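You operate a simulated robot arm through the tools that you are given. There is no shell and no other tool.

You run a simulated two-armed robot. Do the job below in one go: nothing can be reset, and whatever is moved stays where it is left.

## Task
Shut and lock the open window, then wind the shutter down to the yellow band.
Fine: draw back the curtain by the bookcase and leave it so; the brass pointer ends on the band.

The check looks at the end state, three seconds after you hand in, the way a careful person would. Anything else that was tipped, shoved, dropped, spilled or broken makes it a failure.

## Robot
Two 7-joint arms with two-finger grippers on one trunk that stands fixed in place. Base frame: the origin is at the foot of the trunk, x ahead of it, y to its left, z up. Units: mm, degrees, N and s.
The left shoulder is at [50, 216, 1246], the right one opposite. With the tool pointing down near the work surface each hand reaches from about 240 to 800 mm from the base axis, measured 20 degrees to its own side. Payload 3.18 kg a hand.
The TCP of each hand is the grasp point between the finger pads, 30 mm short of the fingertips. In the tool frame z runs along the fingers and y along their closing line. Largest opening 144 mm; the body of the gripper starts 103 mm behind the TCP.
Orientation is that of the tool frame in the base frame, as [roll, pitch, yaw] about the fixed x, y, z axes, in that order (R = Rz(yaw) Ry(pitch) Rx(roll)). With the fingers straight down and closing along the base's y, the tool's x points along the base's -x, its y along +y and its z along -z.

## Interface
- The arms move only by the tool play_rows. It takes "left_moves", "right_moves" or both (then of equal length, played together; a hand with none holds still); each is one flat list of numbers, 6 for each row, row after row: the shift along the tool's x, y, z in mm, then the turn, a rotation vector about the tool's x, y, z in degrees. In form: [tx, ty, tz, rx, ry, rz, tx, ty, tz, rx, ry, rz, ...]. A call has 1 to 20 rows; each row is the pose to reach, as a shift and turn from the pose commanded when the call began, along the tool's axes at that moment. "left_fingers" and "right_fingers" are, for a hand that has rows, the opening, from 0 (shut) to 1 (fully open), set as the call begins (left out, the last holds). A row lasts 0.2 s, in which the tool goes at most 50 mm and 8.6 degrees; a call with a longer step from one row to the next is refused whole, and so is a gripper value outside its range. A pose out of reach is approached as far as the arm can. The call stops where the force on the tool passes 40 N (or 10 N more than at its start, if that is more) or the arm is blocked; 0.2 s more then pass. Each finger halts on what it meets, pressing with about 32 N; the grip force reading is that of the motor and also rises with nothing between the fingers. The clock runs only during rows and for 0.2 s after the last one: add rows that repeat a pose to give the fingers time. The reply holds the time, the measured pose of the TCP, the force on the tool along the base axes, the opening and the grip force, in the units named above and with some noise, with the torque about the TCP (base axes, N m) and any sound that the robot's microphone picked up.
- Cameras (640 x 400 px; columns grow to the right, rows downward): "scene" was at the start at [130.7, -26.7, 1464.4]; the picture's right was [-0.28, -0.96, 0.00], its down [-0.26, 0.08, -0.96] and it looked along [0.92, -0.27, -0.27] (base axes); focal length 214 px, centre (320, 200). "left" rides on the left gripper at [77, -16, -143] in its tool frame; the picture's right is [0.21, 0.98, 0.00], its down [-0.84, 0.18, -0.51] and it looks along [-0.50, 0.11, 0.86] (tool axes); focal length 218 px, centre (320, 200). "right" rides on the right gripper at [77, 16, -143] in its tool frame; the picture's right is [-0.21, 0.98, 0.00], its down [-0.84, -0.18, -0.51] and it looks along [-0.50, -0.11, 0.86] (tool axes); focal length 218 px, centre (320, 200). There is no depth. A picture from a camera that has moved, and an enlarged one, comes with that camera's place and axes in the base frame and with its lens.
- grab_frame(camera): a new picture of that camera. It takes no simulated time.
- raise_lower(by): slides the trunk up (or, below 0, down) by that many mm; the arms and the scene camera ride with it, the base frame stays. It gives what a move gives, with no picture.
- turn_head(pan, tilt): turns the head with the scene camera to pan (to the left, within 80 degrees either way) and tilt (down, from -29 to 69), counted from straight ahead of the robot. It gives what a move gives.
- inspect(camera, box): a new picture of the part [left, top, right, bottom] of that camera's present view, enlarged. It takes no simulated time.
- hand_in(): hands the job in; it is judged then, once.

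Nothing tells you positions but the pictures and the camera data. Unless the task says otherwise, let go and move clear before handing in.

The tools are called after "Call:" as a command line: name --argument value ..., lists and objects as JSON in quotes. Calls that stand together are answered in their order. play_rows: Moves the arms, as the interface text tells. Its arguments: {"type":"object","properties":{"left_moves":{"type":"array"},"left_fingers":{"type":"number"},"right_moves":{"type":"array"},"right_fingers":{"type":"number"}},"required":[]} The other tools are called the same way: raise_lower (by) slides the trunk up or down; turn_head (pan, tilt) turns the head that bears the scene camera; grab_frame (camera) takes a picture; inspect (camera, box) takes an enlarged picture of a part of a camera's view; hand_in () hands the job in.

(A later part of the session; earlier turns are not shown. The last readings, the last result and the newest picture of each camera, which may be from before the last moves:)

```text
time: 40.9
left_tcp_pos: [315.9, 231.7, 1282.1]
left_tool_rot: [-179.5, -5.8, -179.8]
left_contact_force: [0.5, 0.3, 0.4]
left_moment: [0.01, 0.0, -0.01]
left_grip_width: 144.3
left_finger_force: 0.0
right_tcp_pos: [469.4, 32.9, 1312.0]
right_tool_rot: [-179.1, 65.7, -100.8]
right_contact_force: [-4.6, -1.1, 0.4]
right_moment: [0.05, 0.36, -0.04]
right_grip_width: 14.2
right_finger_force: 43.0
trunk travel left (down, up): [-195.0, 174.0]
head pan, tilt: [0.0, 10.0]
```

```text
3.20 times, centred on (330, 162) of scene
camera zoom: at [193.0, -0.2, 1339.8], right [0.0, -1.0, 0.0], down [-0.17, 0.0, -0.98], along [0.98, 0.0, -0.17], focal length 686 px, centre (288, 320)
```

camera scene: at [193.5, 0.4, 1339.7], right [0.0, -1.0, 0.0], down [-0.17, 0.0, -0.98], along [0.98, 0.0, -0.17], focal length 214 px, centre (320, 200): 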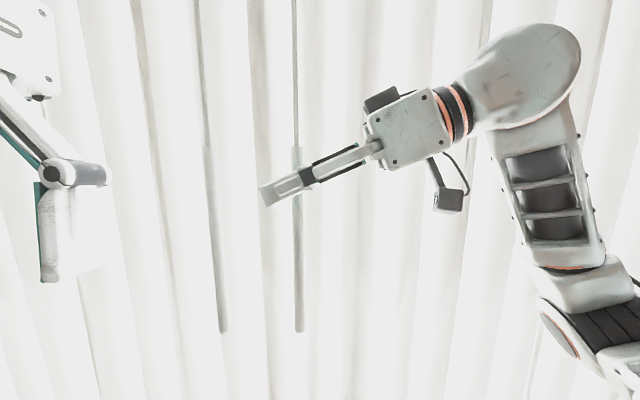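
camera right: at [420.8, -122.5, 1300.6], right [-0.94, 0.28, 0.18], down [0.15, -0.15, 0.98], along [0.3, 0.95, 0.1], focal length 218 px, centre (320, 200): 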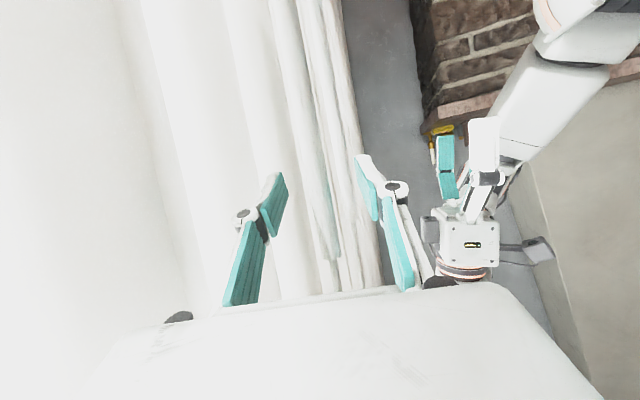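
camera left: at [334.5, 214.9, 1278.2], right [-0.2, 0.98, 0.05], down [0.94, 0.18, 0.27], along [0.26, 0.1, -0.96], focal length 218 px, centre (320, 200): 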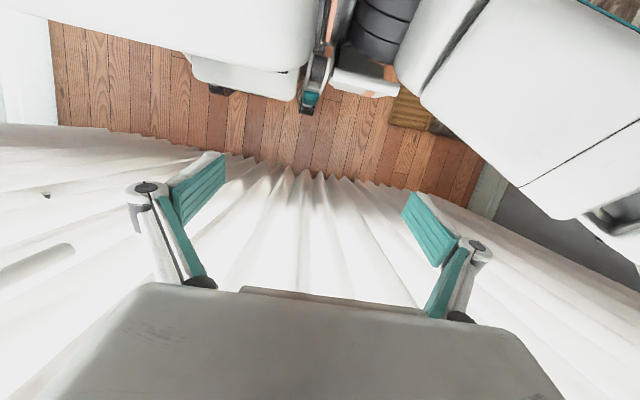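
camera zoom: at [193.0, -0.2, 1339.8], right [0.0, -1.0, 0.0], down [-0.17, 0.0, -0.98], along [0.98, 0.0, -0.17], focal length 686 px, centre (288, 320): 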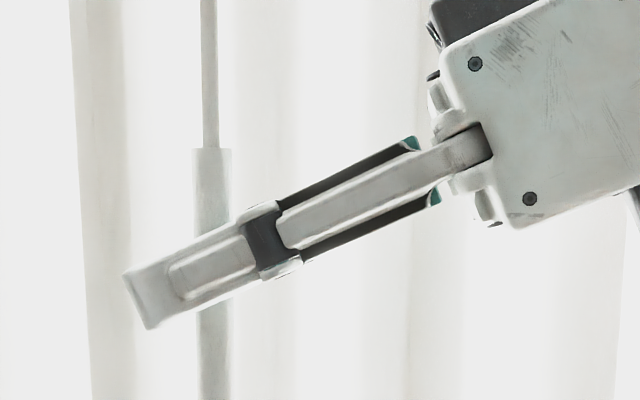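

The wand is gripped (14 mm). I'll pull it gently 100 mm to the right and check what moves.

Call:
play_rows --right_moves '[8.1, -3.7, -17.9, 0, 0, 0, 16.2, -7.5, -35.8, 0, 0, 0, 24.3, -11.2, -53.7, 0, 0, 0, 32.3, -15, -71.6, 0, 0, 0, 40.4, -18.7, -89.5, 0, 0, 0]'

Call:
grab_frame --camera "scene"

```text
time: 42.1
left_tcp_pos: [316.7, 231.0, 1281.8]
left_tool_rot: [-179.6, -5.8, -179.7]
left_contact_force: [0.3, 0.3, -0.1]
left_moment: [0.0, 0.02, -0.01]
left_grip_width: 144.0
left_finger_force: 0.2
right_tcp_pos: [468.0, -68.9, 1312.6]
right_tool_rot: [-178.6, 66.0, -100.5]
right_contact_force: [7.7, -1.1, 15.9]
right_moment: [0.0, 0.44, -0.07]
right_grip_width: 14.0
right_finger_force: 43.9
trunk travel left (down, up): [-195.0, 174.0]
head pan, tilt: [0.0, 10.0]
```

```text
taken
camera scene: at [193.6, -0.5, 1339.9], right [0.0, -1.0, 0.0], down [-0.17, 0.0, -0.98], along [0.98, 0.0, -0.17], focal length 214 px, centre (320, 200)
```

scene: 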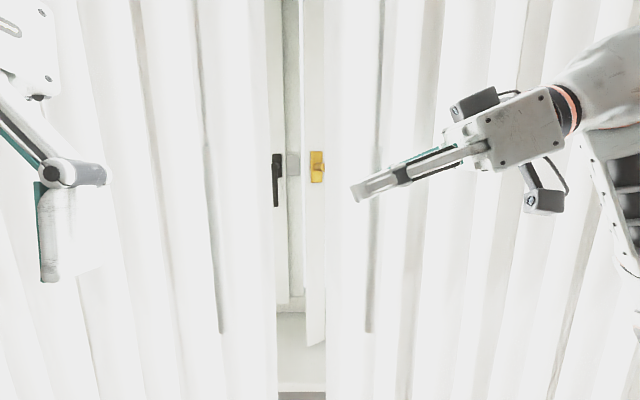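

The bookcase panel follows the wand, and behind it I see the window: a black handle on the left leaf and a brass handle on the right leaf. I'll keep drawing it right, turning the hand to follow.

Call:
play_rows --right_moves '[9, -4.1, -20.2, 3.9, 0, 1.7, 18, -8.2, -40.4, 7.8, 0, 3.45, 27, -12.3, -60.6, 11.7, 0, 5.2, 36, -16.4, -80.9, 15.5, 0, 6.9, 45, -20.5, -101, 19.4, 0, 8.6, 54, -24.6, -121.3, 23.3, 0, 10.35, 63, -28.7, -141.5, 27.2, 0, 12.1, 72, -32.8, -161.7, 31.1, 0, 13.8]'

Call:
grab_frame --camera "scene"

```text
time: 43.9
left_tcp_pos: [320.6, 231.6, 1279.4]
left_tool_rot: [-179.5, -6.1, -179.8]
left_contact_force: [-0.2, -1.0, -0.6]
left_moment: [-0.01, 0.02, 0.0]
left_grip_width: 144.1
left_finger_force: 0.1
right_tcp_pos: [469.2, -250.1, 1310.9]
right_tool_rot: [-178.6, 66.0, -134.7]
right_contact_force: [27.4, -1.2, 13.5]
right_moment: [0.76, -0.22, 0.15]
right_grip_width: 13.8
right_finger_force: 44.1
trunk travel left (down, up): [-195.0, 174.0]
head pan, tilt: [0.0, 10.0]
```

```text
taken
camera scene: at [197.1, -0.1, 1339.0], right [0.0, -1.0, 0.0], down [-0.18, 0.0, -0.98], along [0.98, 0.0, -0.18], focal length 214 px, centre (320, 200)
```

scene: 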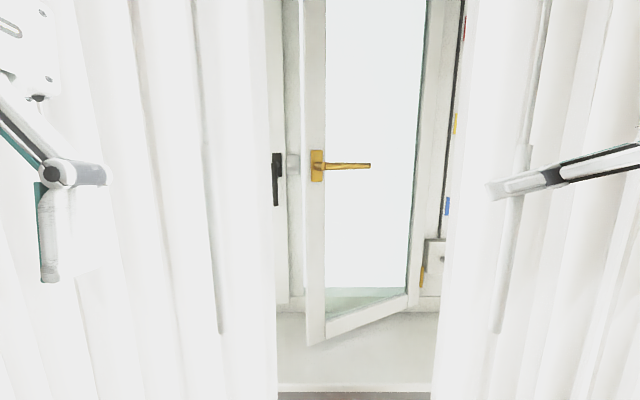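

Now the leaf shows clearly: it is swung into the room, hinged on its right, with its brass lever level. A gauge with coloured bands is at the right of the frame. I'll keep pulling the panel, easing a bit toward the window to relieve the side force.

Call:
play_rows --right_moves '[6.2, -16.1, -14, 3, 0, 1.35, 12.5, -32.2, -28, 6.1, 0, 2.7, 18.7, -48.3, -42, 9.1, 0, 4.05, 24.9, -64.4, -56, 12.2, 0, 5.4, 31.2, -80.6, -70, 15.2, 0, 6.8, 37.4, -96.7, -84, 18.3, 0, 8.1, 43.6, -112.8, -98, 21.3, 0, 9.5, 49.9, -128.9, -112, 24.4, 0, 10.8, 56.1, -145, -126, 27.4, 0, 12.2]'

Call:
grab_frame --camera "scene"

```text
time: 45.9
left_tcp_pos: [317.7, 228.6, 1281.9]
left_tool_rot: [-179.5, -5.9, -179.7]
left_contact_force: [0.6, -0.7, -0.1]
left_moment: [0.0, 0.02, 0.04]
left_grip_width: 144.2
left_finger_force: 0.1
right_tcp_pos: [469.2, -450.0, 1310.4]
right_tool_rot: [-179.4, 66.0, -165.0]
right_contact_force: [-7.8, -0.6, -29.3]
right_moment: [0.22, -0.07, 0.1]
right_grip_width: 13.9
right_finger_force: 43.1
trunk travel left (down, up): [-195.0, 174.0]
head pan, tilt: [0.0, 10.0]
```

```text
taken
camera scene: at [194.3, -1.9, 1339.4], right [0.0, -1.0, 0.0], down [-0.17, 0.0, -0.98], along [0.98, 0.0, -0.17], focal length 214 px, centre (320, 200)
```

scene: 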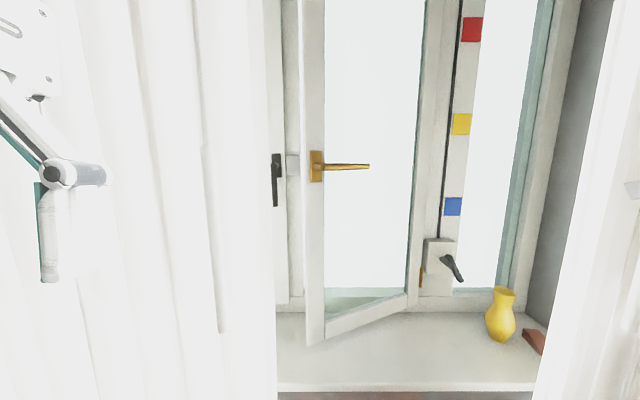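

The whole niche is now visible: crank box, coloured bands, a yellow vase and a brown object on the sill. I'll regrip the wand to relieve the 29 N vertical strain, then continue.

Call:
play_rows --right_moves '[0, 0, 0, 0, 0, 0, 0, 0, 0, 0, 0, 0]' --right_fingers 0.25

Call:
play_rows --right_moves '[0, 0, 0, 0, 0, 0, 0, 0, 0, 0, 0, 0]' --right_fingers 0

Call:
turn_head --pan -40 --tilt 10

Call:
grab_frame --camera "scene"

```text
time: 46.5
left_tcp_pos: [316.7, 230.8, 1280.7]
left_tool_rot: [-179.4, -5.8, -179.8]
left_contact_force: [0.1, 0.2, -0.3]
left_moment: [0.0, -0.01, 0.04]
left_grip_width: 143.8
left_finger_force: 0.0
right_tcp_pos: [468.5, -450.3, 1315.0]
right_tool_rot: [-178.7, 66.4, -164.5]
right_contact_force: [-0.4, -0.1, -0.4]
right_moment: [0.01, 0.01, -0.03]
right_grip_width: 36.1
right_finger_force: 0.1
trunk travel left (down, up): [-195.0, 174.0]
head pan, tilt: [0.0, 10.0]
```

```text
time: 47.1
left_tcp_pos: [317.2, 231.6, 1281.2]
left_tool_rot: [-179.4, -5.8, -179.8]
left_contact_force: [-0.1, 1.1, 0.2]
left_moment: [0.0, 0.0, 0.06]
left_grip_width: 143.9
left_finger_force: 0.0
right_tcp_pos: [467.8, -449.6, 1314.2]
right_tool_rot: [-178.8, 66.4, -164.5]
right_contact_force: [1.5, 0.5, 5.4]
right_moment: [0.48, 0.0, -0.05]
right_grip_width: 13.8
right_finger_force: 43.3
trunk travel left (down, up): [-195.0, 174.0]
head pan, tilt: [0.0, 10.0]
```

```text
time: 48.2
left_tcp_pos: [317.0, 230.9, 1280.9]
left_tool_rot: [-179.4, -5.8, -179.8]
left_contact_force: [0.0, 1.4, 0.5]
left_moment: [0.0, -0.03, 0.01]
left_grip_width: 143.8
left_finger_force: 0.1
right_tcp_pos: [468.2, -448.0, 1315.0]
right_tool_rot: [-178.6, 66.4, -164.5]
right_contact_force: [3.6, -0.3, 13.2]
right_moment: [0.43, 0.02, 0.02]
right_grip_width: 13.9
right_finger_force: 43.0
trunk travel left (down, up): [-195.0, 174.0]
head pan, tilt: [-40.0, 10.0]
```

```text
taken
camera scene: at [171.4, -59.3, 1339.9], right [-0.64, -0.77, 0.0], down [-0.13, 0.11, -0.98], along [0.75, -0.63, -0.17], focal length 214 px, centre (320, 200)
```

scene: 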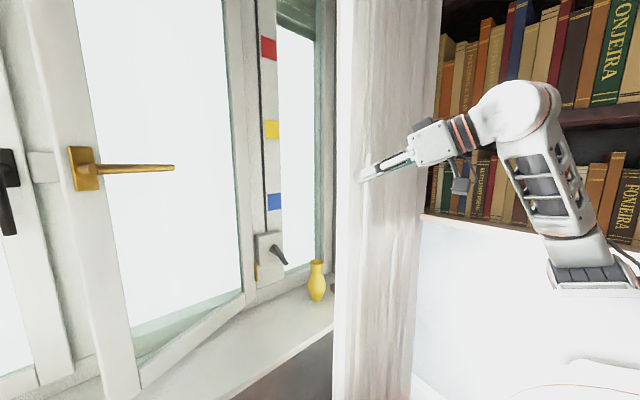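

The panel slides well; the bookcase front is at about y≈-830, so I have room. I'll pull on to about y=-620 while turning the hand the rest of the way.

Call:
play_rows --right_moves '[2.3, -20.5, -5.2, 4, 0, 1.75, 4.6, -41, -10.4, 8, 0, 3.5, 6.8, -61.4, -15.6, 12, 0, 5.25, 9.1, -81.9, -20.8, 16, 0, 7, 11.4, -102.4, -26, 20, 0, 8.75, 13.7, -122.9, -31.2, 24.1, 0, 10.5, 15.9, -143.3, -36.4, 28.1, 0, 12.25, 18.2, -163.8, -41.6, 32.1, 0, 14]'

Call:
grab_frame --camera "scene"

```text
time: 49.7
left_tcp_pos: [317.2, 233.4, 1279.8]
left_tool_rot: [-179.5, -5.9, -179.9]
left_contact_force: [-0.3, -0.9, -0.3]
left_moment: [0.07, 0.0, -0.01]
left_grip_width: 143.9
left_finger_force: 0.0
right_tcp_pos: [465.6, -570.1, 1315.0]
right_tool_rot: [-178.1, 66.5, 170.2]
right_contact_force: [9.1, 30.4, 16.1]
right_moment: [0.66, -1.28, 0.28]
right_grip_width: 14.0
right_finger_force: 44.5
trunk travel left (down, up): [-195.0, 174.0]
head pan, tilt: [-40.0, 10.0]
stopped in row 7 (right hand): the force on the tool passed its limit at 45 N (the readings are from after the stop); the commanded pose is now the measured one
```

```text
taken
camera scene: at [172.3, -56.3, 1339.9], right [-0.64, -0.77, 0.0], down [-0.13, 0.11, -0.98], along [0.75, -0.63, -0.17], focal length 214 px, centre (320, 200)
```

scene: 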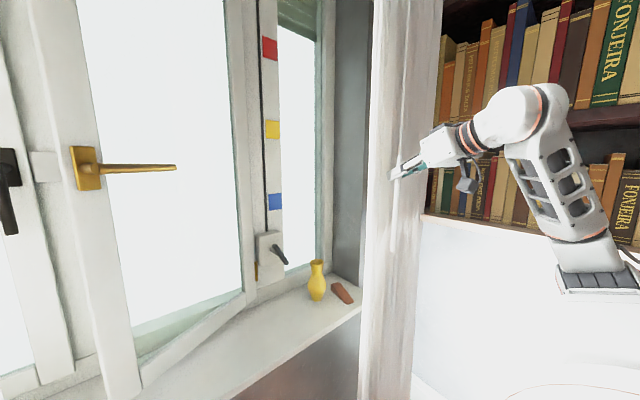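

The panel has come up against its stop at y≈-570 (30 N resistance), so it is fully drawn. I'll let go of the wand and back off, and check it stays.

Call:
play_rows --right_moves '[0, 0, 0, 0, 0, 0, 0, 0, 0, 0, 0, 0, 0, 0, 0, 0, 0, 0]' --right_fingers 0.35

Call:
play_rows --right_moves '[8, 0, -18.3, 0, 0, 0, 16, 0, -36.7, 0, 0, 0, 24, 0, -55, 0, 0, 0, 32, 0, -73.4, 0, 0, 0, 40, 0, -91.7, 0, 0, 0]'

Call:
grab_frame --camera "scene"

Call:
inspect --camera "scene" --box '[180, 0, 380, 125]'

Call:
inspect --camera "scene" --box '[200, 190, 380, 302]'

Call:
inspect --camera "scene" --box '[0, 100, 200, 225]'

```text
time: 50.5
left_tcp_pos: [316.3, 231.9, 1280.5]
left_tool_rot: [-179.5, -5.8, -179.8]
left_contact_force: [-0.1, -0.3, 0.1]
left_moment: [-0.01, 0.04, -0.02]
left_grip_width: 143.7
left_finger_force: 0.1
right_tcp_pos: [466.2, -576.8, 1310.0]
right_tool_rot: [-178.6, 66.1, 169.2]
right_contact_force: [0.5, -0.2, -0.7]
right_moment: [-0.05, 0.02, -0.03]
right_grip_width: 50.3
right_finger_force: 0.1
trunk travel left (down, up): [-195.0, 174.0]
head pan, tilt: [-40.0, 10.0]
```

```text
time: 51.7
left_tcp_pos: [316.1, 230.4, 1280.9]
left_tool_rot: [-179.5, -5.7, -179.8]
left_contact_force: [-0.9, 0.0, 0.4]
left_moment: [0.0, 0.01, -0.01]
left_grip_width: 143.9
left_finger_force: 0.0
right_tcp_pos: [366.8, -554.0, 1313.3]
right_tool_rot: [-178.6, 66.1, 169.2]
right_contact_force: [0.2, -0.6, -0.7]
right_moment: [0.04, 0.0, 0.0]
right_grip_width: 50.5
right_finger_force: 0.1
trunk travel left (down, up): [-195.0, 174.0]
head pan, tilt: [-40.0, 10.0]
```

```text
taken
camera scene: at [171.3, -59.9, 1339.9], right [-0.64, -0.77, 0.0], down [-0.13, 0.11, -0.98], along [0.75, -0.63, -0.17], focal length 214 px, centre (320, 200)
```

scene: 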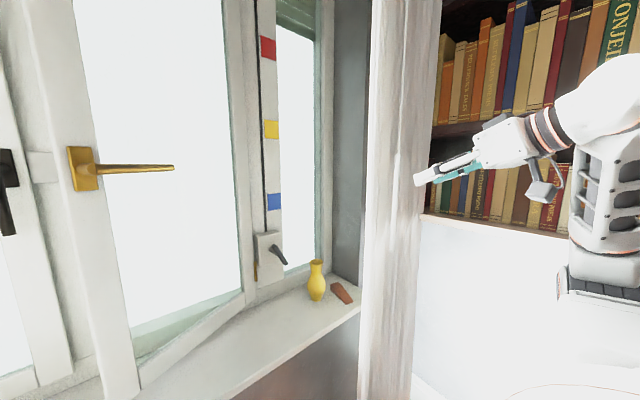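

```text
3.20 times, centred on (280, 62) of scene
camera zoom: at [171.3, -59.9, 1339.9], right [-0.64, -0.77, 0.0], down [-0.13, 0.11, -0.98], along [0.75, -0.63, -0.17], focal length 686 px, centre (448, 640)
```

zoom: 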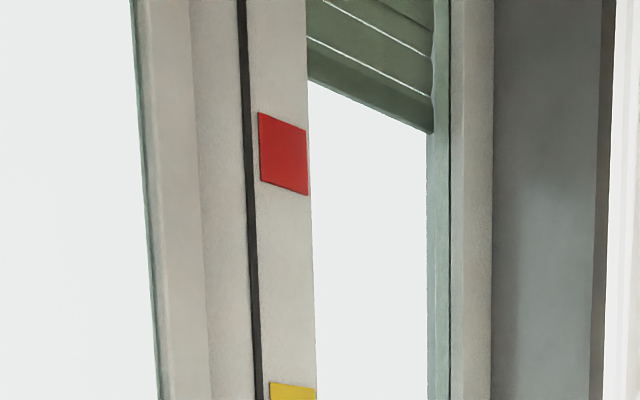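

```text
3.56 times, centred on (290, 246) of scene
camera zoom: at [171.3, -59.9, 1339.9], right [-0.64, -0.77, 0.0], down [-0.13, 0.11, -0.98], along [0.75, -0.63, -0.17], focal length 763 px, centre (427, 36)
```

zoom: 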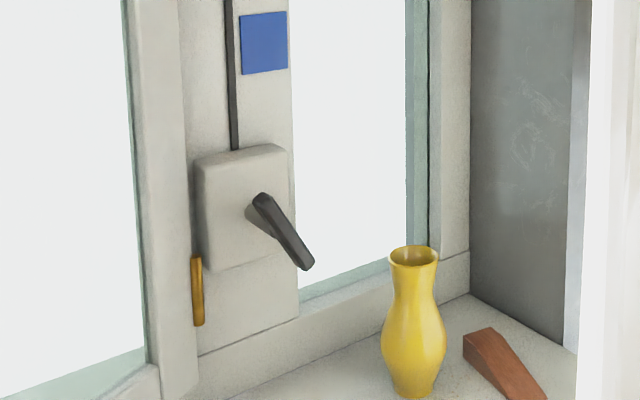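

```text
3.20 times, centred on (100, 162) of scene
camera zoom: at [171.3, -59.9, 1339.9], right [-0.64, -0.77, 0.0], down [-0.13, 0.11, -0.98], along [0.75, -0.63, -0.17], focal length 686 px, centre (1024, 320)
```

zoom: 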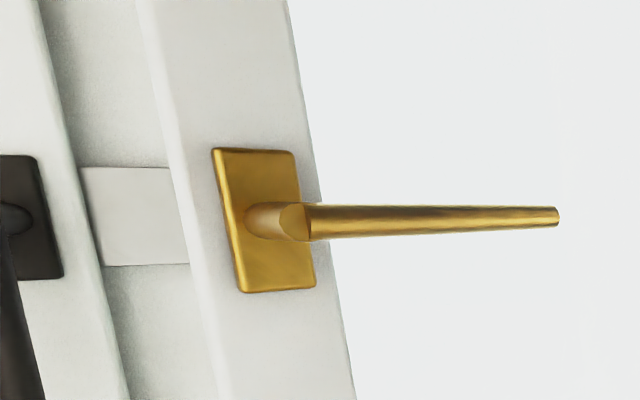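

The panel stays drawn. Now I need the details: the shutter (green slats seen top right), the banded gauge with its pointer, the crank, and the leaf's lever. I'll look up and around.

Call:
turn_head --pan -30 --tilt -15

Call:
grab_frame --camera "scene"

Call:
turn_head --pan -15 --tilt 25

Call:
grab_frame --camera "scene"

Call:
turn_head --pan -15 --tilt 0

Call:
grab_frame --camera "scene"

```text
time: 52.6
left_tcp_pos: [316.3, 230.7, 1280.7]
left_tool_rot: [-179.6, -5.8, -179.8]
left_contact_force: [0.1, 0.2, -0.3]
left_moment: [-0.04, 0.01, -0.02]
left_grip_width: 144.1
left_finger_force: 0.0
right_tcp_pos: [367.0, -555.2, 1311.6]
right_tool_rot: [-178.6, 66.2, 169.1]
right_contact_force: [0.1, -0.4, -0.1]
right_moment: [-0.01, 0.0, 0.0]
right_grip_width: 50.3
right_finger_force: 0.0
trunk travel left (down, up): [-195.0, 174.0]
head pan, tilt: [-30.0, -15.0]
```

```text
taken
camera scene: at [170.2, -40.5, 1378.1], right [-0.5, -0.87, 0.0], down [0.22, -0.13, -0.97], along [0.84, -0.48, 0.26], focal length 214 px, centre (320, 200)
```

scene: 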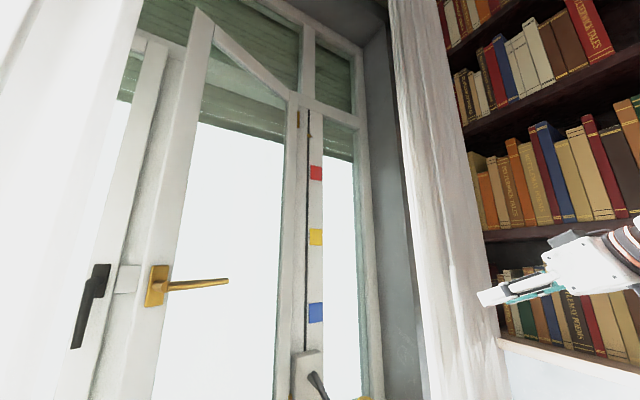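

```text
time: 53.7
left_tcp_pos: [317.0, 231.3, 1281.8]
left_tool_rot: [-179.5, -5.7, -179.8]
left_contact_force: [0.4, 0.5, 0.0]
left_moment: [0.0, 0.05, 0.02]
left_grip_width: 143.9
left_finger_force: 0.0
right_tcp_pos: [367.4, -554.9, 1312.4]
right_tool_rot: [-178.5, 66.1, 169.2]
right_contact_force: [-0.1, 0.1, 0.2]
right_moment: [-0.05, 0.0, -0.02]
right_grip_width: 50.2
right_finger_force: 0.1
trunk travel left (down, up): [-195.0, 174.0]
head pan, tilt: [-15.0, 25.0]
```

```text
taken
camera scene: at [189.4, -24.1, 1315.5], right [-0.26, -0.97, 0.0], down [-0.41, 0.11, -0.91], along [0.88, -0.24, -0.42], focal length 214 px, centre (320, 200)
```

scene: 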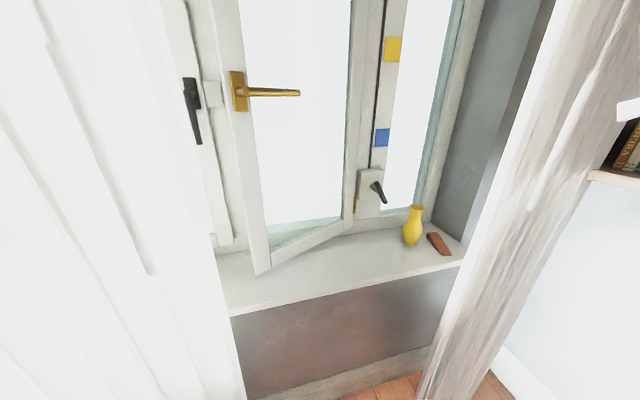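

```text
time: 54.5
left_tcp_pos: [318.1, 231.2, 1281.1]
left_tool_rot: [-179.5, -5.8, -179.7]
left_contact_force: [-0.7, 1.0, -0.2]
left_moment: [0.0, -0.01, 0.0]
left_grip_width: 144.1
left_finger_force: 0.0
right_tcp_pos: [366.8, -555.6, 1312.4]
right_tool_rot: [-178.6, 66.1, 169.1]
right_contact_force: [0.4, -0.3, -0.3]
right_moment: [-0.02, -0.02, 0.01]
right_grip_width: 50.3
right_finger_force: 0.1
trunk travel left (down, up): [-195.0, 174.0]
head pan, tilt: [-15.0, 0.0]
```

```text
taken
camera scene: at [187.4, -23.5, 1355.7], right [-0.26, -0.97, 0.0], down [0.0, 0.0, -1.0], along [0.97, -0.26, 0.0], focal length 214 px, centre (320, 200)
```

scene: 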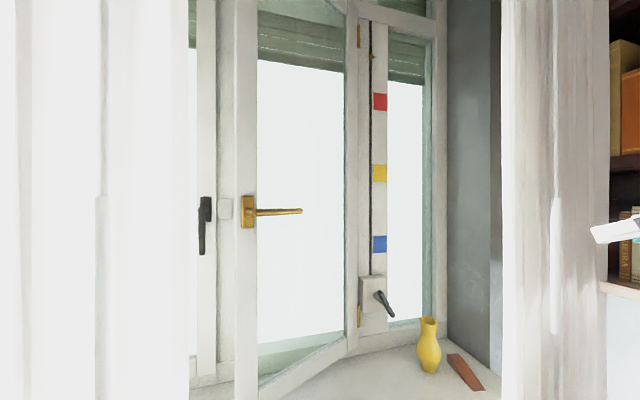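

I can now see a closed left leaf (black handle down), a strike plate on the frame, the open right leaf with a level brass lever, and the gauge strip with its crank box right of the hinges. I'll swing the right hand's camera toward the window for a second viewpoint to get depths.

Call:
play_rows --right_moves '[-0.2, 26.4, 0.5, -5.5, 0, -2.4, -0.4, 52.8, 0.9, -10.9, 0, -4.8, -0.6, 79.2, 1.4, -16.4, 0, -7.2, -0.8, 105.6, 1.9, -21.9, 0, -9.7, -1, 132, 2.3, -27.3, 0, -12.1, -1.2, 158.4, 2.8, -32.8, 0, -14.5]'

Call:
grab_frame --camera "right"

Call:
grab_frame --camera "scene"

```text
time: 56.0
left_tcp_pos: [317.4, 231.4, 1281.1]
left_tool_rot: [-179.5, -5.9, -179.8]
left_contact_force: [1.0, -0.3, -0.8]
left_moment: [0.0, -0.01, -0.01]
left_grip_width: 143.8
left_finger_force: 0.0
right_tcp_pos: [404.0, -400.8, 1310.8]
right_tool_rot: [-179.1, 65.8, -155.3]
right_contact_force: [0.2, -0.2, -0.2]
right_moment: [-0.03, 0.0, -0.02]
right_grip_width: 50.1
right_finger_force: 0.1
trunk travel left (down, up): [-195.0, 174.0]
head pan, tilt: [-15.0, 0.0]
```

```text
taken
camera right: at [249.3, -452.2, 1299.4], right [-0.32, 0.93, 0.18], down [-0.04, -0.21, 0.98], along [0.95, 0.3, 0.1], focal length 218 px, centre (320, 200)
```

right: 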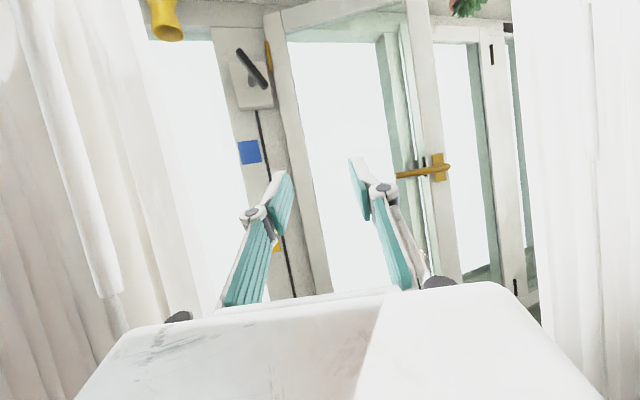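

```text
taken
camera scene: at [187.4, -23.4, 1355.7], right [-0.26, -0.97, 0.0], down [0.0, 0.0, -1.0], along [0.97, -0.26, 0.0], focal length 214 px, centre (320, 200)
```

scene: 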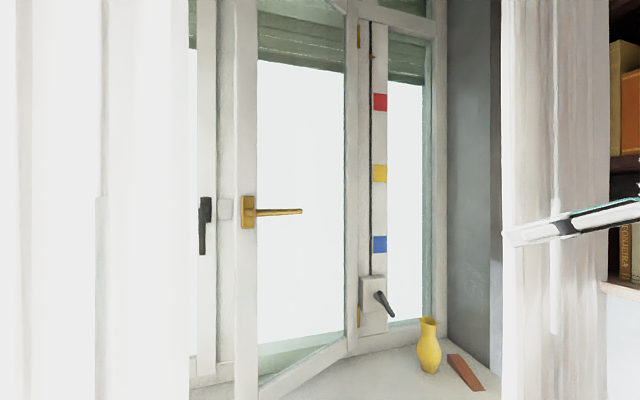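

Triangulating, the lever plate is near [681, 8, 1330] and the hinge line near [847,-328], so the leaf is open about 26°. There's also a plant on the sill behind the left curtain; I'll zoom in on the crank, pointer, and sill.

Call:
inspect --camera "right" --box '[200, 20, 320, 95]'

Call:
inspect --camera "right" --box '[380, 0, 540, 100]'

Call:
inspect --camera "right" --box '[360, 120, 480, 195]'

Call:
inspect --camera "scene" --box '[330, 10, 440, 79]'

Call:
inspect --camera "scene" --box '[330, 265, 450, 340]'

Call:
inspect --camera "scene" --box '[180, 150, 340, 250]'

```text
5.33 times, centred on (260, 58) of right
camera zoom: at [249.3, -452.2, 1299.4], right [-0.32, 0.93, 0.18], down [-0.04, -0.21, 0.98], along [0.95, 0.3, 0.1], focal length 1164 px, centre (640, 960)
```

zoom: 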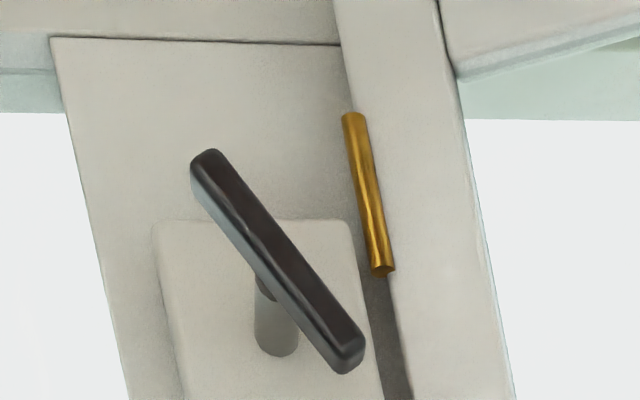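

```text
4.00 times, centred on (460, 50) of right
camera zoom: at [249.3, -452.2, 1299.4], right [-0.32, 0.93, 0.18], down [-0.04, -0.21, 0.98], along [0.95, 0.3, 0.1], focal length 873 px, centre (-240, 800)
```

zoom: 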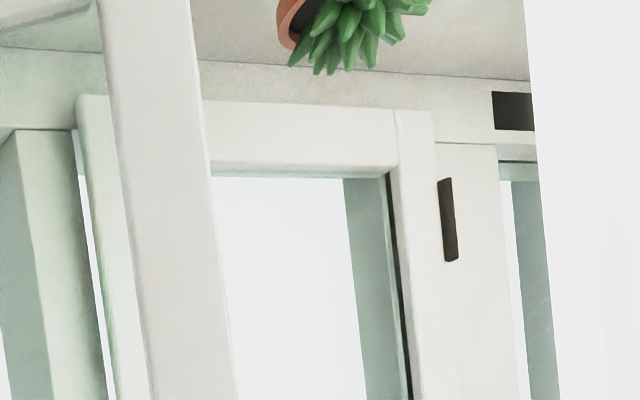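

```text
5.33 times, centred on (420, 158) of right
camera zoom: at [249.3, -452.2, 1299.4], right [-0.32, 0.93, 0.18], down [-0.04, -0.21, 0.98], along [0.95, 0.3, 0.1], focal length 1164 px, centre (-213, 427)
```

zoom: 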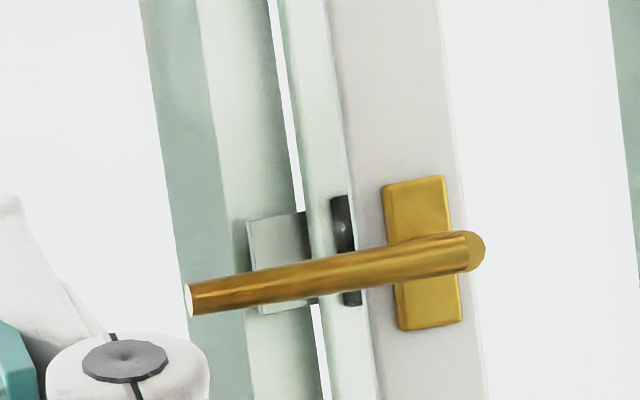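

```text
5.80 times, centred on (385, 44) of scene
camera zoom: at [187.4, -23.4, 1355.7], right [-0.26, -0.97, 0.0], down [0.0, 0.0, -1.0], along [0.97, -0.26, 0.0], focal length 1243 px, centre (-57, 1101)
```

zoom: 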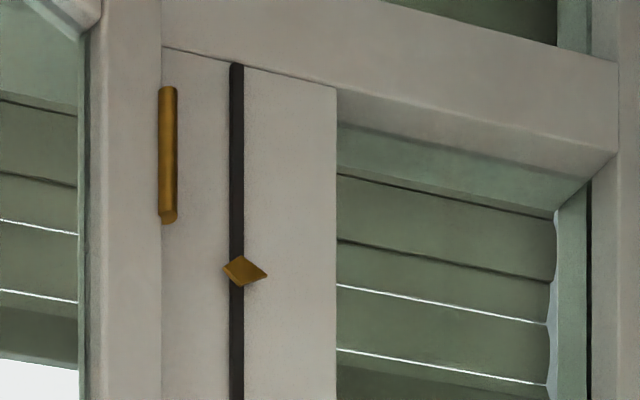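

```text
5.33 times, centred on (390, 302) of scene
camera zoom: at [187.4, -23.4, 1355.7], right [-0.26, -0.97, 0.0], down [0.0, 0.0, -1.0], along [0.97, -0.26, 0.0], focal length 1144 px, centre (-53, -347)
```

zoom: 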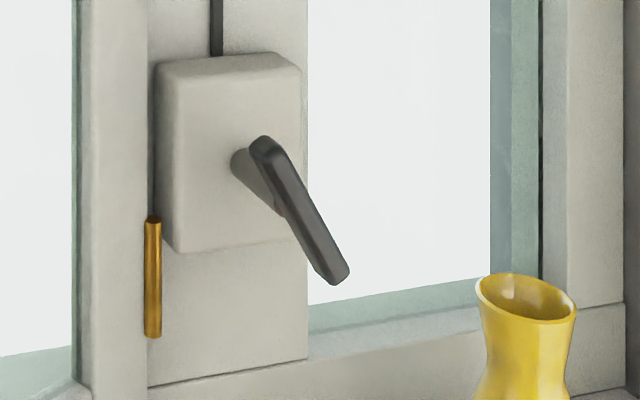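

```text
4.00 times, centred on (260, 200) of scene
camera zoom: at [187.4, -23.4, 1355.7], right [-0.26, -0.97, 0.0], down [0.0, 0.0, -1.0], along [0.97, -0.26, 0.0], focal length 858 px, centre (560, 200)
```

zoom: 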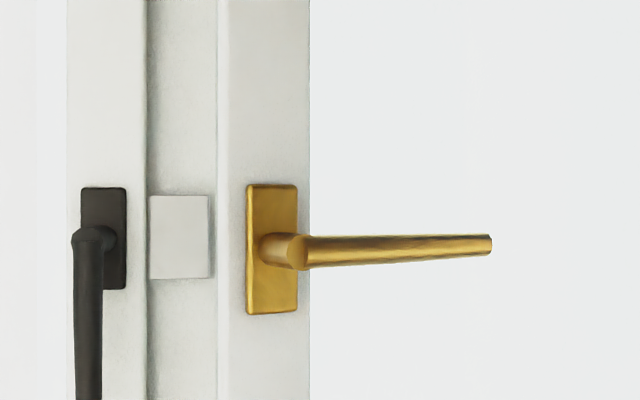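

The crank is a T-bar, about 84 mm long and centred near [763,-385,1040], on a shaft toward me; the pointer is at z≈1843 and the yellow band at z≈1448. First I'll close the leaf with closed fingertips, so I move the right hand in front of its free stile, below the lever.

Call:
play_rows --right_moves '[-0.1, 20.8, 25.6, -0.4, -1.2, -0.1, -0.3, 41.6, 51.2, -0.9, -2.4, -0.3, -0.4, 62.3, 76.8, -1.3, -3.6, -0.4, -0.5, 83.1, 102.4, -1.7, -4.7, -0.5, -0.7, 103.9, 128, -2.1, -5.9, -0.6, -0.8, 124.6, 153.5, -2.5, -7.1, -0.8, -0.9, 145.4, 179.1, -3, -8.3, -0.9, -1.1, 166.2, 204.7, -3.4, -9.5, -1, -1.2, 187, 230.3, -3.8, -10.7, -1.1, -1.3, 207.8, 255.9, -4.2, -11.8, -1.3, -1.5, 228.5, 281.5, -4.7, -13, -1.4, -1.6, 249.3, 307.1, -5.1, -14.2, -1.5]' --right_fingers 0

Call:
grab_frame --camera "scene"

Call:
grab_frame --camera "right"

```text
time: 58.5
left_tcp_pos: [318.6, 231.9, 1280.2]
left_tool_rot: [-179.4, -6.0, -179.8]
left_contact_force: [0.8, 0.5, -1.5]
left_moment: [-0.12, 0.07, -0.01]
left_grip_width: 144.0
left_finger_force: 0.2
right_tcp_pos: [594.9, -174.3, 1190.5]
right_tool_rot: [-175.8, 79.2, -143.4]
right_contact_force: [1.0, 0.5, 0.3]
right_moment: [0.0, -0.03, -0.03]
right_grip_width: 0.1
right_finger_force: 30.7
right hand out of reach, approached as far as the arm can: row 7, 8, 9, 10, 11, 12
trunk travel left (down, up): [-195.0, 174.0]
head pan, tilt: [-15.0, 0.0]
```

```text
taken
camera scene: at [189.8, -21.3, 1355.2], right [-0.26, -0.97, 0.0], down [0.0, 0.0, -1.0], along [0.97, -0.26, 0.0], focal length 214 px, centre (320, 200)
```

scene: 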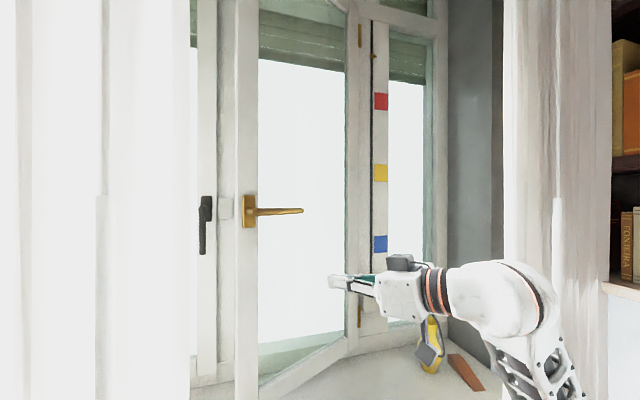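

```text
taken
camera right: at [456.5, -243.2, 1141.7], right [-0.49, 0.85, 0.19], down [-0.2, -0.32, 0.93], along [0.85, 0.42, 0.33], focal length 218 px, centre (320, 200)
```

right: 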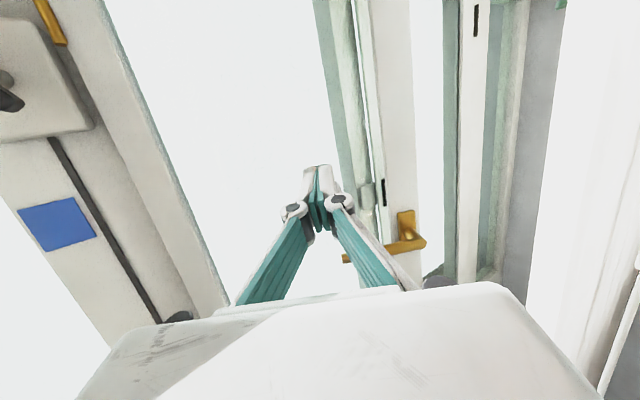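

The arm balked about 115 mm short again. I'll look at the arm's posture to see which joint is limiting.

Call:
turn_head --pan -55 --tilt 30

Call:
grab_frame --camera "scene"

Call:
turn_head --pan -80 --tilt 35

Call:
grab_frame --camera "scene"

Call:
grab_frame --camera "left"

```text
time: 59.6
left_tcp_pos: [316.6, 232.0, 1282.1]
left_tool_rot: [-179.5, -5.9, -179.8]
left_contact_force: [-0.1, 0.4, -0.4]
left_moment: [0.01, -0.02, 0.02]
left_grip_width: 144.0
left_finger_force: 0.0
right_tcp_pos: [592.7, -174.2, 1191.8]
right_tool_rot: [-175.8, 79.2, -143.5]
right_contact_force: [-0.5, -0.2, -0.2]
right_moment: [-0.01, -0.02, 0.0]
right_grip_width: 0.0
right_finger_force: 31.0
trunk travel left (down, up): [-195.0, 174.0]
head pan, tilt: [-55.0, 30.0]
```

```text
taken
camera scene: at [152.3, -74.3, 1307.5], right [-0.82, -0.57, 0.0], down [-0.29, 0.41, -0.87], along [0.5, -0.71, -0.5], focal length 214 px, centre (320, 200)
```

scene: 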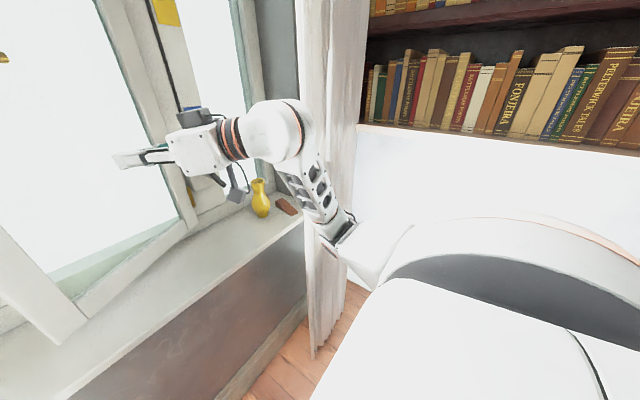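

```text
time: 60.5
left_tcp_pos: [317.3, 231.6, 1281.8]
left_tool_rot: [-179.5, -5.8, -179.8]
left_contact_force: [-0.3, 0.4, -0.3]
left_moment: [-0.02, -0.02, 0.01]
left_grip_width: 144.4
left_finger_force: 0.1
right_tcp_pos: [593.0, -175.5, 1192.8]
right_tool_rot: [-176.0, 79.4, -143.5]
right_contact_force: [0.5, -0.9, -0.7]
right_moment: [-0.01, 0.0, -0.01]
right_grip_width: 0.1
right_finger_force: 30.7
trunk travel left (down, up): [-195.0, 174.0]
head pan, tilt: [-80.0, 35.0]
```

```text
taken
camera scene: at [115.8, -86.9, 1299.6], right [-0.98, -0.17, 0.0], down [-0.1, 0.56, -0.82], along [0.14, -0.81, -0.57], focal length 214 px, centre (320, 200)
```

scene: 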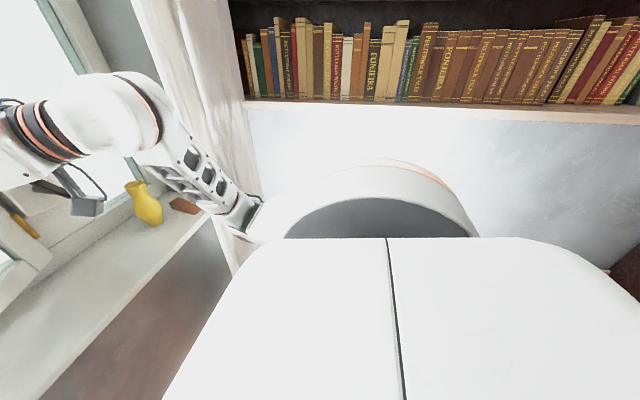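

```text
taken
camera left: at [255.5, 215.3, 1430.7], right [-0.21, 0.98, 0.01], down [0.89, 0.19, 0.42], along [0.41, 0.1, -0.91], focal length 218 px, centre (320, 200)
```

left: 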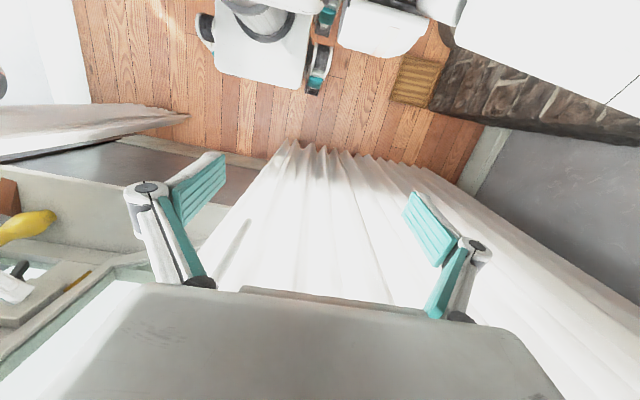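

The pattern is clear now: the refused poses all put the wrist too close to the shoulder (under ~380 mm). Tilting the hand down raises the wrist and fixes that, so I'll go to the leaf's stile with a 40° down tilt.

Call:
play_rows --right_moves '[-5, 10, 5, 1.9, 4.9, 1, -12, 25, 12, 3.7, 9.8, 2, -22, 45, 25, 5.6, 14.7, 3.05, -33, 70, 42, 7.4, 19.5, 4.1, -44, 94, 58, 9.3, 24.4, 5.1, -55.4, 118, 74.8, 11.1, 29.3, 6.1]'

Call:
turn_head --pan -15 --tilt 10

Call:
grab_frame --camera "scene"

Call:
grab_frame --camera "right"

```text
time: 61.9
left_tcp_pos: [316.1, 232.7, 1281.8]
left_tool_rot: [-179.4, -5.7, -179.8]
left_contact_force: [-0.7, 0.4, 1.4]
left_moment: [-0.03, -0.01, -0.04]
left_grip_width: 144.1
left_finger_force: 0.0
right_tcp_pos: [630.8, -77.9, 1288.9]
right_tool_rot: [-178.7, 47.8, -156.7]
right_contact_force: [0.4, -0.6, -0.2]
right_moment: [-0.04, -0.01, -0.05]
right_grip_width: 0.0
right_finger_force: 30.4
right hand out of reach, approached as far as the arm can: row 1, 2, 3, 4, 5, 6
trunk travel left (down, up): [-195.0, 174.0]
head pan, tilt: [-80.0, 35.0]
```

```text
time: 63.3
left_tcp_pos: [317.0, 231.0, 1281.1]
left_tool_rot: [-179.5, -5.7, -179.9]
left_contact_force: [-0.1, -0.9, 0.4]
left_moment: [0.04, 0.02, 0.01]
left_grip_width: 144.0
left_finger_force: 0.0
right_tcp_pos: [632.2, -80.6, 1287.4]
right_tool_rot: [-178.9, 47.9, -156.7]
right_contact_force: [-0.9, 0.1, -0.2]
right_moment: [0.0, 0.02, 0.01]
right_grip_width: 0.0
right_finger_force: 30.6
trunk travel left (down, up): [-195.0, 174.0]
head pan, tilt: [-15.0, 10.0]
```

```text
taken
camera scene: at [190.2, -24.5, 1339.7], right [-0.26, -0.97, 0.0], down [-0.17, 0.05, -0.98], along [0.95, -0.26, -0.17], focal length 214 px, centre (320, 200)
```

scene: 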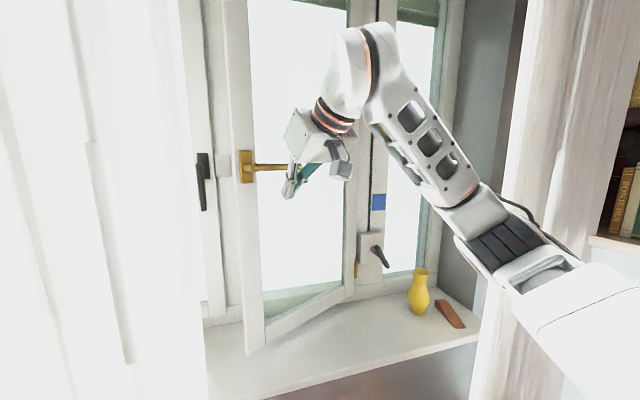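

```text
taken
camera right: at [480.2, -125.2, 1325.8], right [-0.24, 0.96, 0.14], down [0.24, -0.08, 0.97], along [0.94, 0.27, -0.21], focal length 218 px, centre (320, 200)
```

right: 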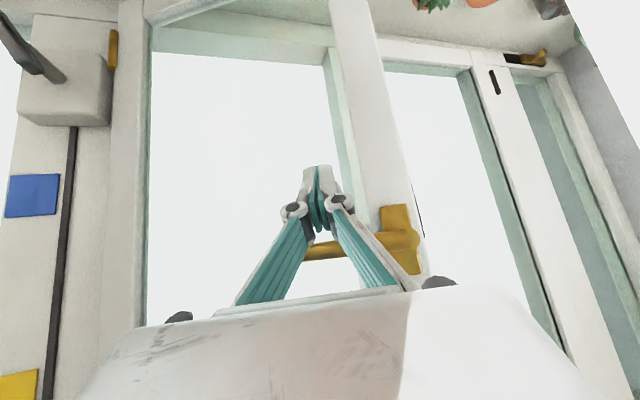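

The hand is now in front of the leaf, just below and room-side of the lever. Before pushing, I'll check that nothing on the sill stands in the leaf's closing sweep.

Call:
inspect --camera "scene" --box '[180, 250, 360, 362]'

Call:
inspect --camera "right" --box '[300, 0, 620, 200]'

Call:
turn_head --pan 0 --tilt 40

Call:
grab_frame --camera "scene"

```text
3.56 times, centred on (270, 306) of scene
camera zoom: at [190.2, -24.5, 1339.7], right [-0.26, -0.97, 0.0], down [-0.17, 0.05, -0.98], along [0.95, -0.26, -0.17], focal length 763 px, centre (498, -177)
```

zoom: 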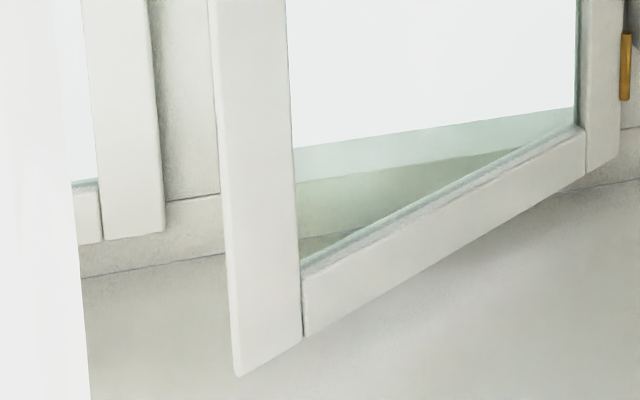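

```text
2.00 times, centred on (460, 100) of right
camera zoom: at [480.2, -125.2, 1325.8], right [-0.24, 0.96, 0.14], down [0.24, -0.08, 0.97], along [0.94, 0.27, -0.21], focal length 436 px, centre (40, 400)
```

zoom: 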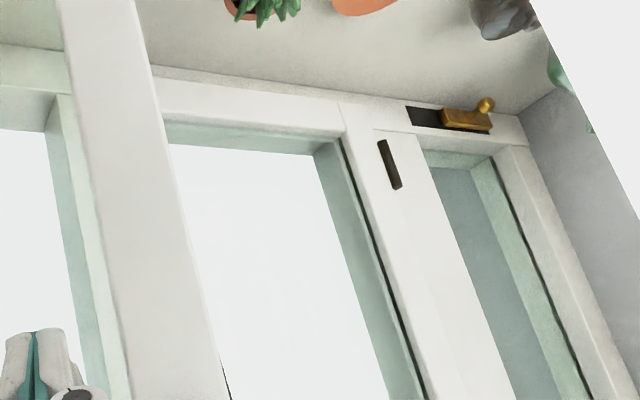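

```text
time: 64.2
left_tcp_pos: [315.6, 230.7, 1281.3]
left_tool_rot: [-179.5, -5.8, -179.7]
left_contact_force: [-0.1, -0.4, 0.6]
left_moment: [-0.02, 0.02, -0.01]
left_grip_width: 143.9
left_finger_force: 0.1
right_tcp_pos: [632.0, -79.8, 1287.5]
right_tool_rot: [-178.8, 47.8, -156.7]
right_contact_force: [-0.9, 1.0, 0.1]
right_moment: [-0.02, 0.03, -0.02]
right_grip_width: 0.0
right_finger_force: 30.7
trunk travel left (down, up): [-195.0, 174.0]
head pan, tilt: [0.0, 40.0]
```

```text
taken
camera scene: at [185.5, -0.3, 1292.1], right [0.0, -1.0, 0.0], down [-0.64, 0.0, -0.77], along [0.77, 0.0, -0.64], focal length 214 px, centre (320, 200)
```

scene: 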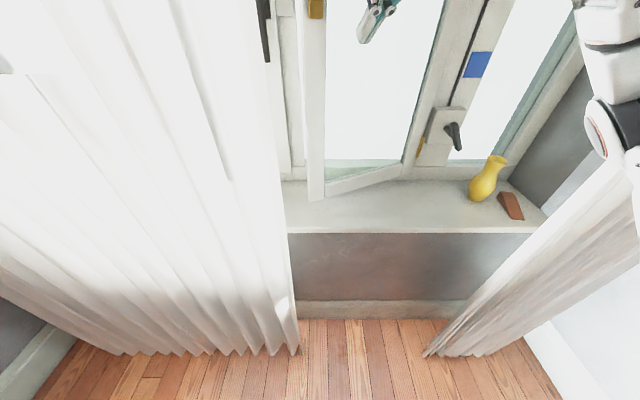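

The sweep is clear: the sill objects (plant etc.) are further left than the leaf's reach. Next I'll lower the hand below the lever level, in front of the stile.

Call:
play_rows --right_moves '[15, 5, 5, 0, 0, 0, 30, 12, 10, 0, 0, 0, 45, 24, 18, 0, 0, 0, 55, 40, 30, 0, 0, 0]'

```text
time: 65.2
left_tcp_pos: [317.8, 229.6, 1280.4]
left_tool_rot: [-179.5, -5.9, -179.8]
left_contact_force: [-0.4, 0.5, 0.4]
left_moment: [0.02, 0.04, 0.03]
left_grip_width: 144.2
left_finger_force: 0.0
right_tcp_pos: [624.2, -85.2, 1256.1]
right_tool_rot: [-178.4, 46.5, -154.8]
right_contact_force: [0.6, -1.2, 0.0]
right_moment: [-0.01, 0.03, 0.0]
right_grip_width: 0.1
right_finger_force: 30.6
right hand out of reach, approached as far as the arm can: row 1, 2, 3, 4
trunk travel left (down, up): [-195.0, 174.0]
head pan, tilt: [0.0, 40.0]
```

That posture is now near the wrist's bend limit, so a flatter and more leftward-pointing hand should suit better. I'll swing to about 50° left, nearly level, at [630,-40,1185].

Call:
play_rows --right_moves '[4, 3, 5, -3, -4.1, -1.4, 8, 8, 12, -6, -8.3, -2.7, 12.5, 13, 20, -9, -12.4, -4.1, 17, 18, 29, -12, -16.6, -5.4, 21.5, 23, 38, -15, -20.7, -6.8, 26, 28, 47, -18, -24.9, -8.2, 30, 34, 56, -21, -29, -9.5, 34.7, 40.3, 65.6, -24, -33.2, -10.9]'

Call:
turn_head --pan -15 --tilt 15

Call:
grab_frame --camera "scene"

```text
time: 67.0
left_tcp_pos: [316.6, 230.8, 1282.5]
left_tool_rot: [-179.5, -5.9, -179.8]
left_contact_force: [0.7, 0.3, 0.7]
left_moment: [0.0, 0.01, -0.02]
left_grip_width: 143.9
left_finger_force: 0.1
right_tcp_pos: [632.3, -37.9, 1185.4]
right_tool_rot: [-177.7, 81.4, -129.2]
right_contact_force: [0.2, -0.3, -1.1]
right_moment: [-0.01, -0.01, 0.0]
right_grip_width: 0.2
right_finger_force: 30.9
right hand out of reach, approached as far as the arm can: row 1, 2, 3, 4, 5
trunk travel left (down, up): [-195.0, 174.0]
head pan, tilt: [0.0, 40.0]
```

```text
time: 67.9
left_tcp_pos: [317.0, 232.5, 1280.4]
left_tool_rot: [-179.5, -5.8, -179.8]
left_contact_force: [0.6, 0.5, -0.7]
left_moment: [-0.02, 0.01, 0.01]
left_grip_width: 144.0
left_finger_force: 0.1
right_tcp_pos: [631.7, -36.6, 1186.2]
right_tool_rot: [-177.8, 81.5, -129.3]
right_contact_force: [-0.3, -0.3, -0.2]
right_moment: [0.03, 0.0, -0.03]
right_grip_width: 0.0
right_finger_force: 30.7
trunk travel left (down, up): [-195.0, 174.0]
head pan, tilt: [-15.0, 15.0]
```

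```text
taken
camera scene: at [190.7, -24.4, 1331.5], right [-0.26, -0.97, 0.0], down [-0.25, 0.07, -0.97], along [0.93, -0.25, -0.26], focal length 214 px, centre (320, 200)
```

scene: 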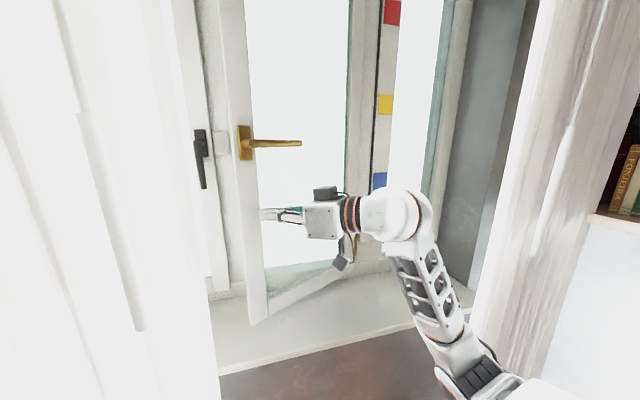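

The hand is exactly where I wanted it, fingertips beside the stile. Now I'll push the leaf along its arc, first most of the way, watching forces.

Call:
play_rows --right_moves '[-2, -0.8, 13, 0, 0, 0, -4, -1.6, 26.5, 0, 0, 0, -5.4, -5.8, 36, 0, 0, 0, -6.8, -9.9, 45.6, 0, 0, 0, -8.2, -14.3, 55, 0, 0, 0, -9.6, -18.8, 64, 0, 0, 0, -12.1, -27.6, 81, 0, 0, 0, -14.5, -37.1, 97.3, 0, 0, 0, -16.9, -48, 113.4, 0, 0, 0]'

Call:
grab_frame --camera "scene"

```text
time: 69.9
left_tcp_pos: [317.2, 230.2, 1281.6]
left_tool_rot: [-179.5, -5.9, -179.8]
left_contact_force: [-0.6, 0.2, -0.4]
left_moment: [-0.03, 0.01, -0.01]
left_grip_width: 144.2
left_finger_force: 0.1
right_tcp_pos: [744.9, 13.9, 1186.6]
right_tool_rot: [-177.8, 81.4, -129.4]
right_contact_force: [0.5, -0.7, -0.8]
right_moment: [0.01, 0.01, 0.02]
right_grip_width: 0.0
right_finger_force: 31.4
trunk travel left (down, up): [-195.0, 174.0]
head pan, tilt: [-15.0, 15.0]
```

```text
taken
camera scene: at [191.0, -24.2, 1331.5], right [-0.26, -0.97, 0.0], down [-0.25, 0.07, -0.97], along [0.93, -0.25, -0.26], focal length 214 px, centre (320, 200)
```

scene: 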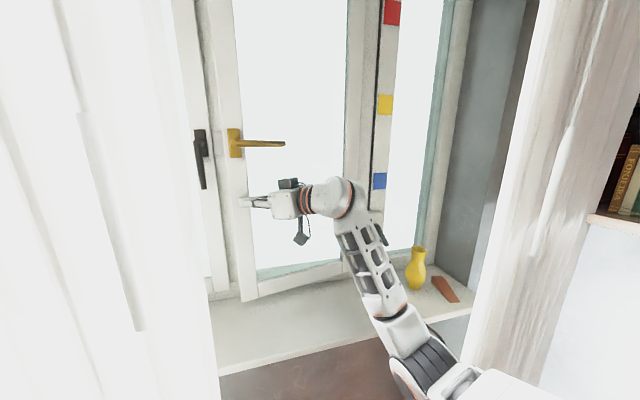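

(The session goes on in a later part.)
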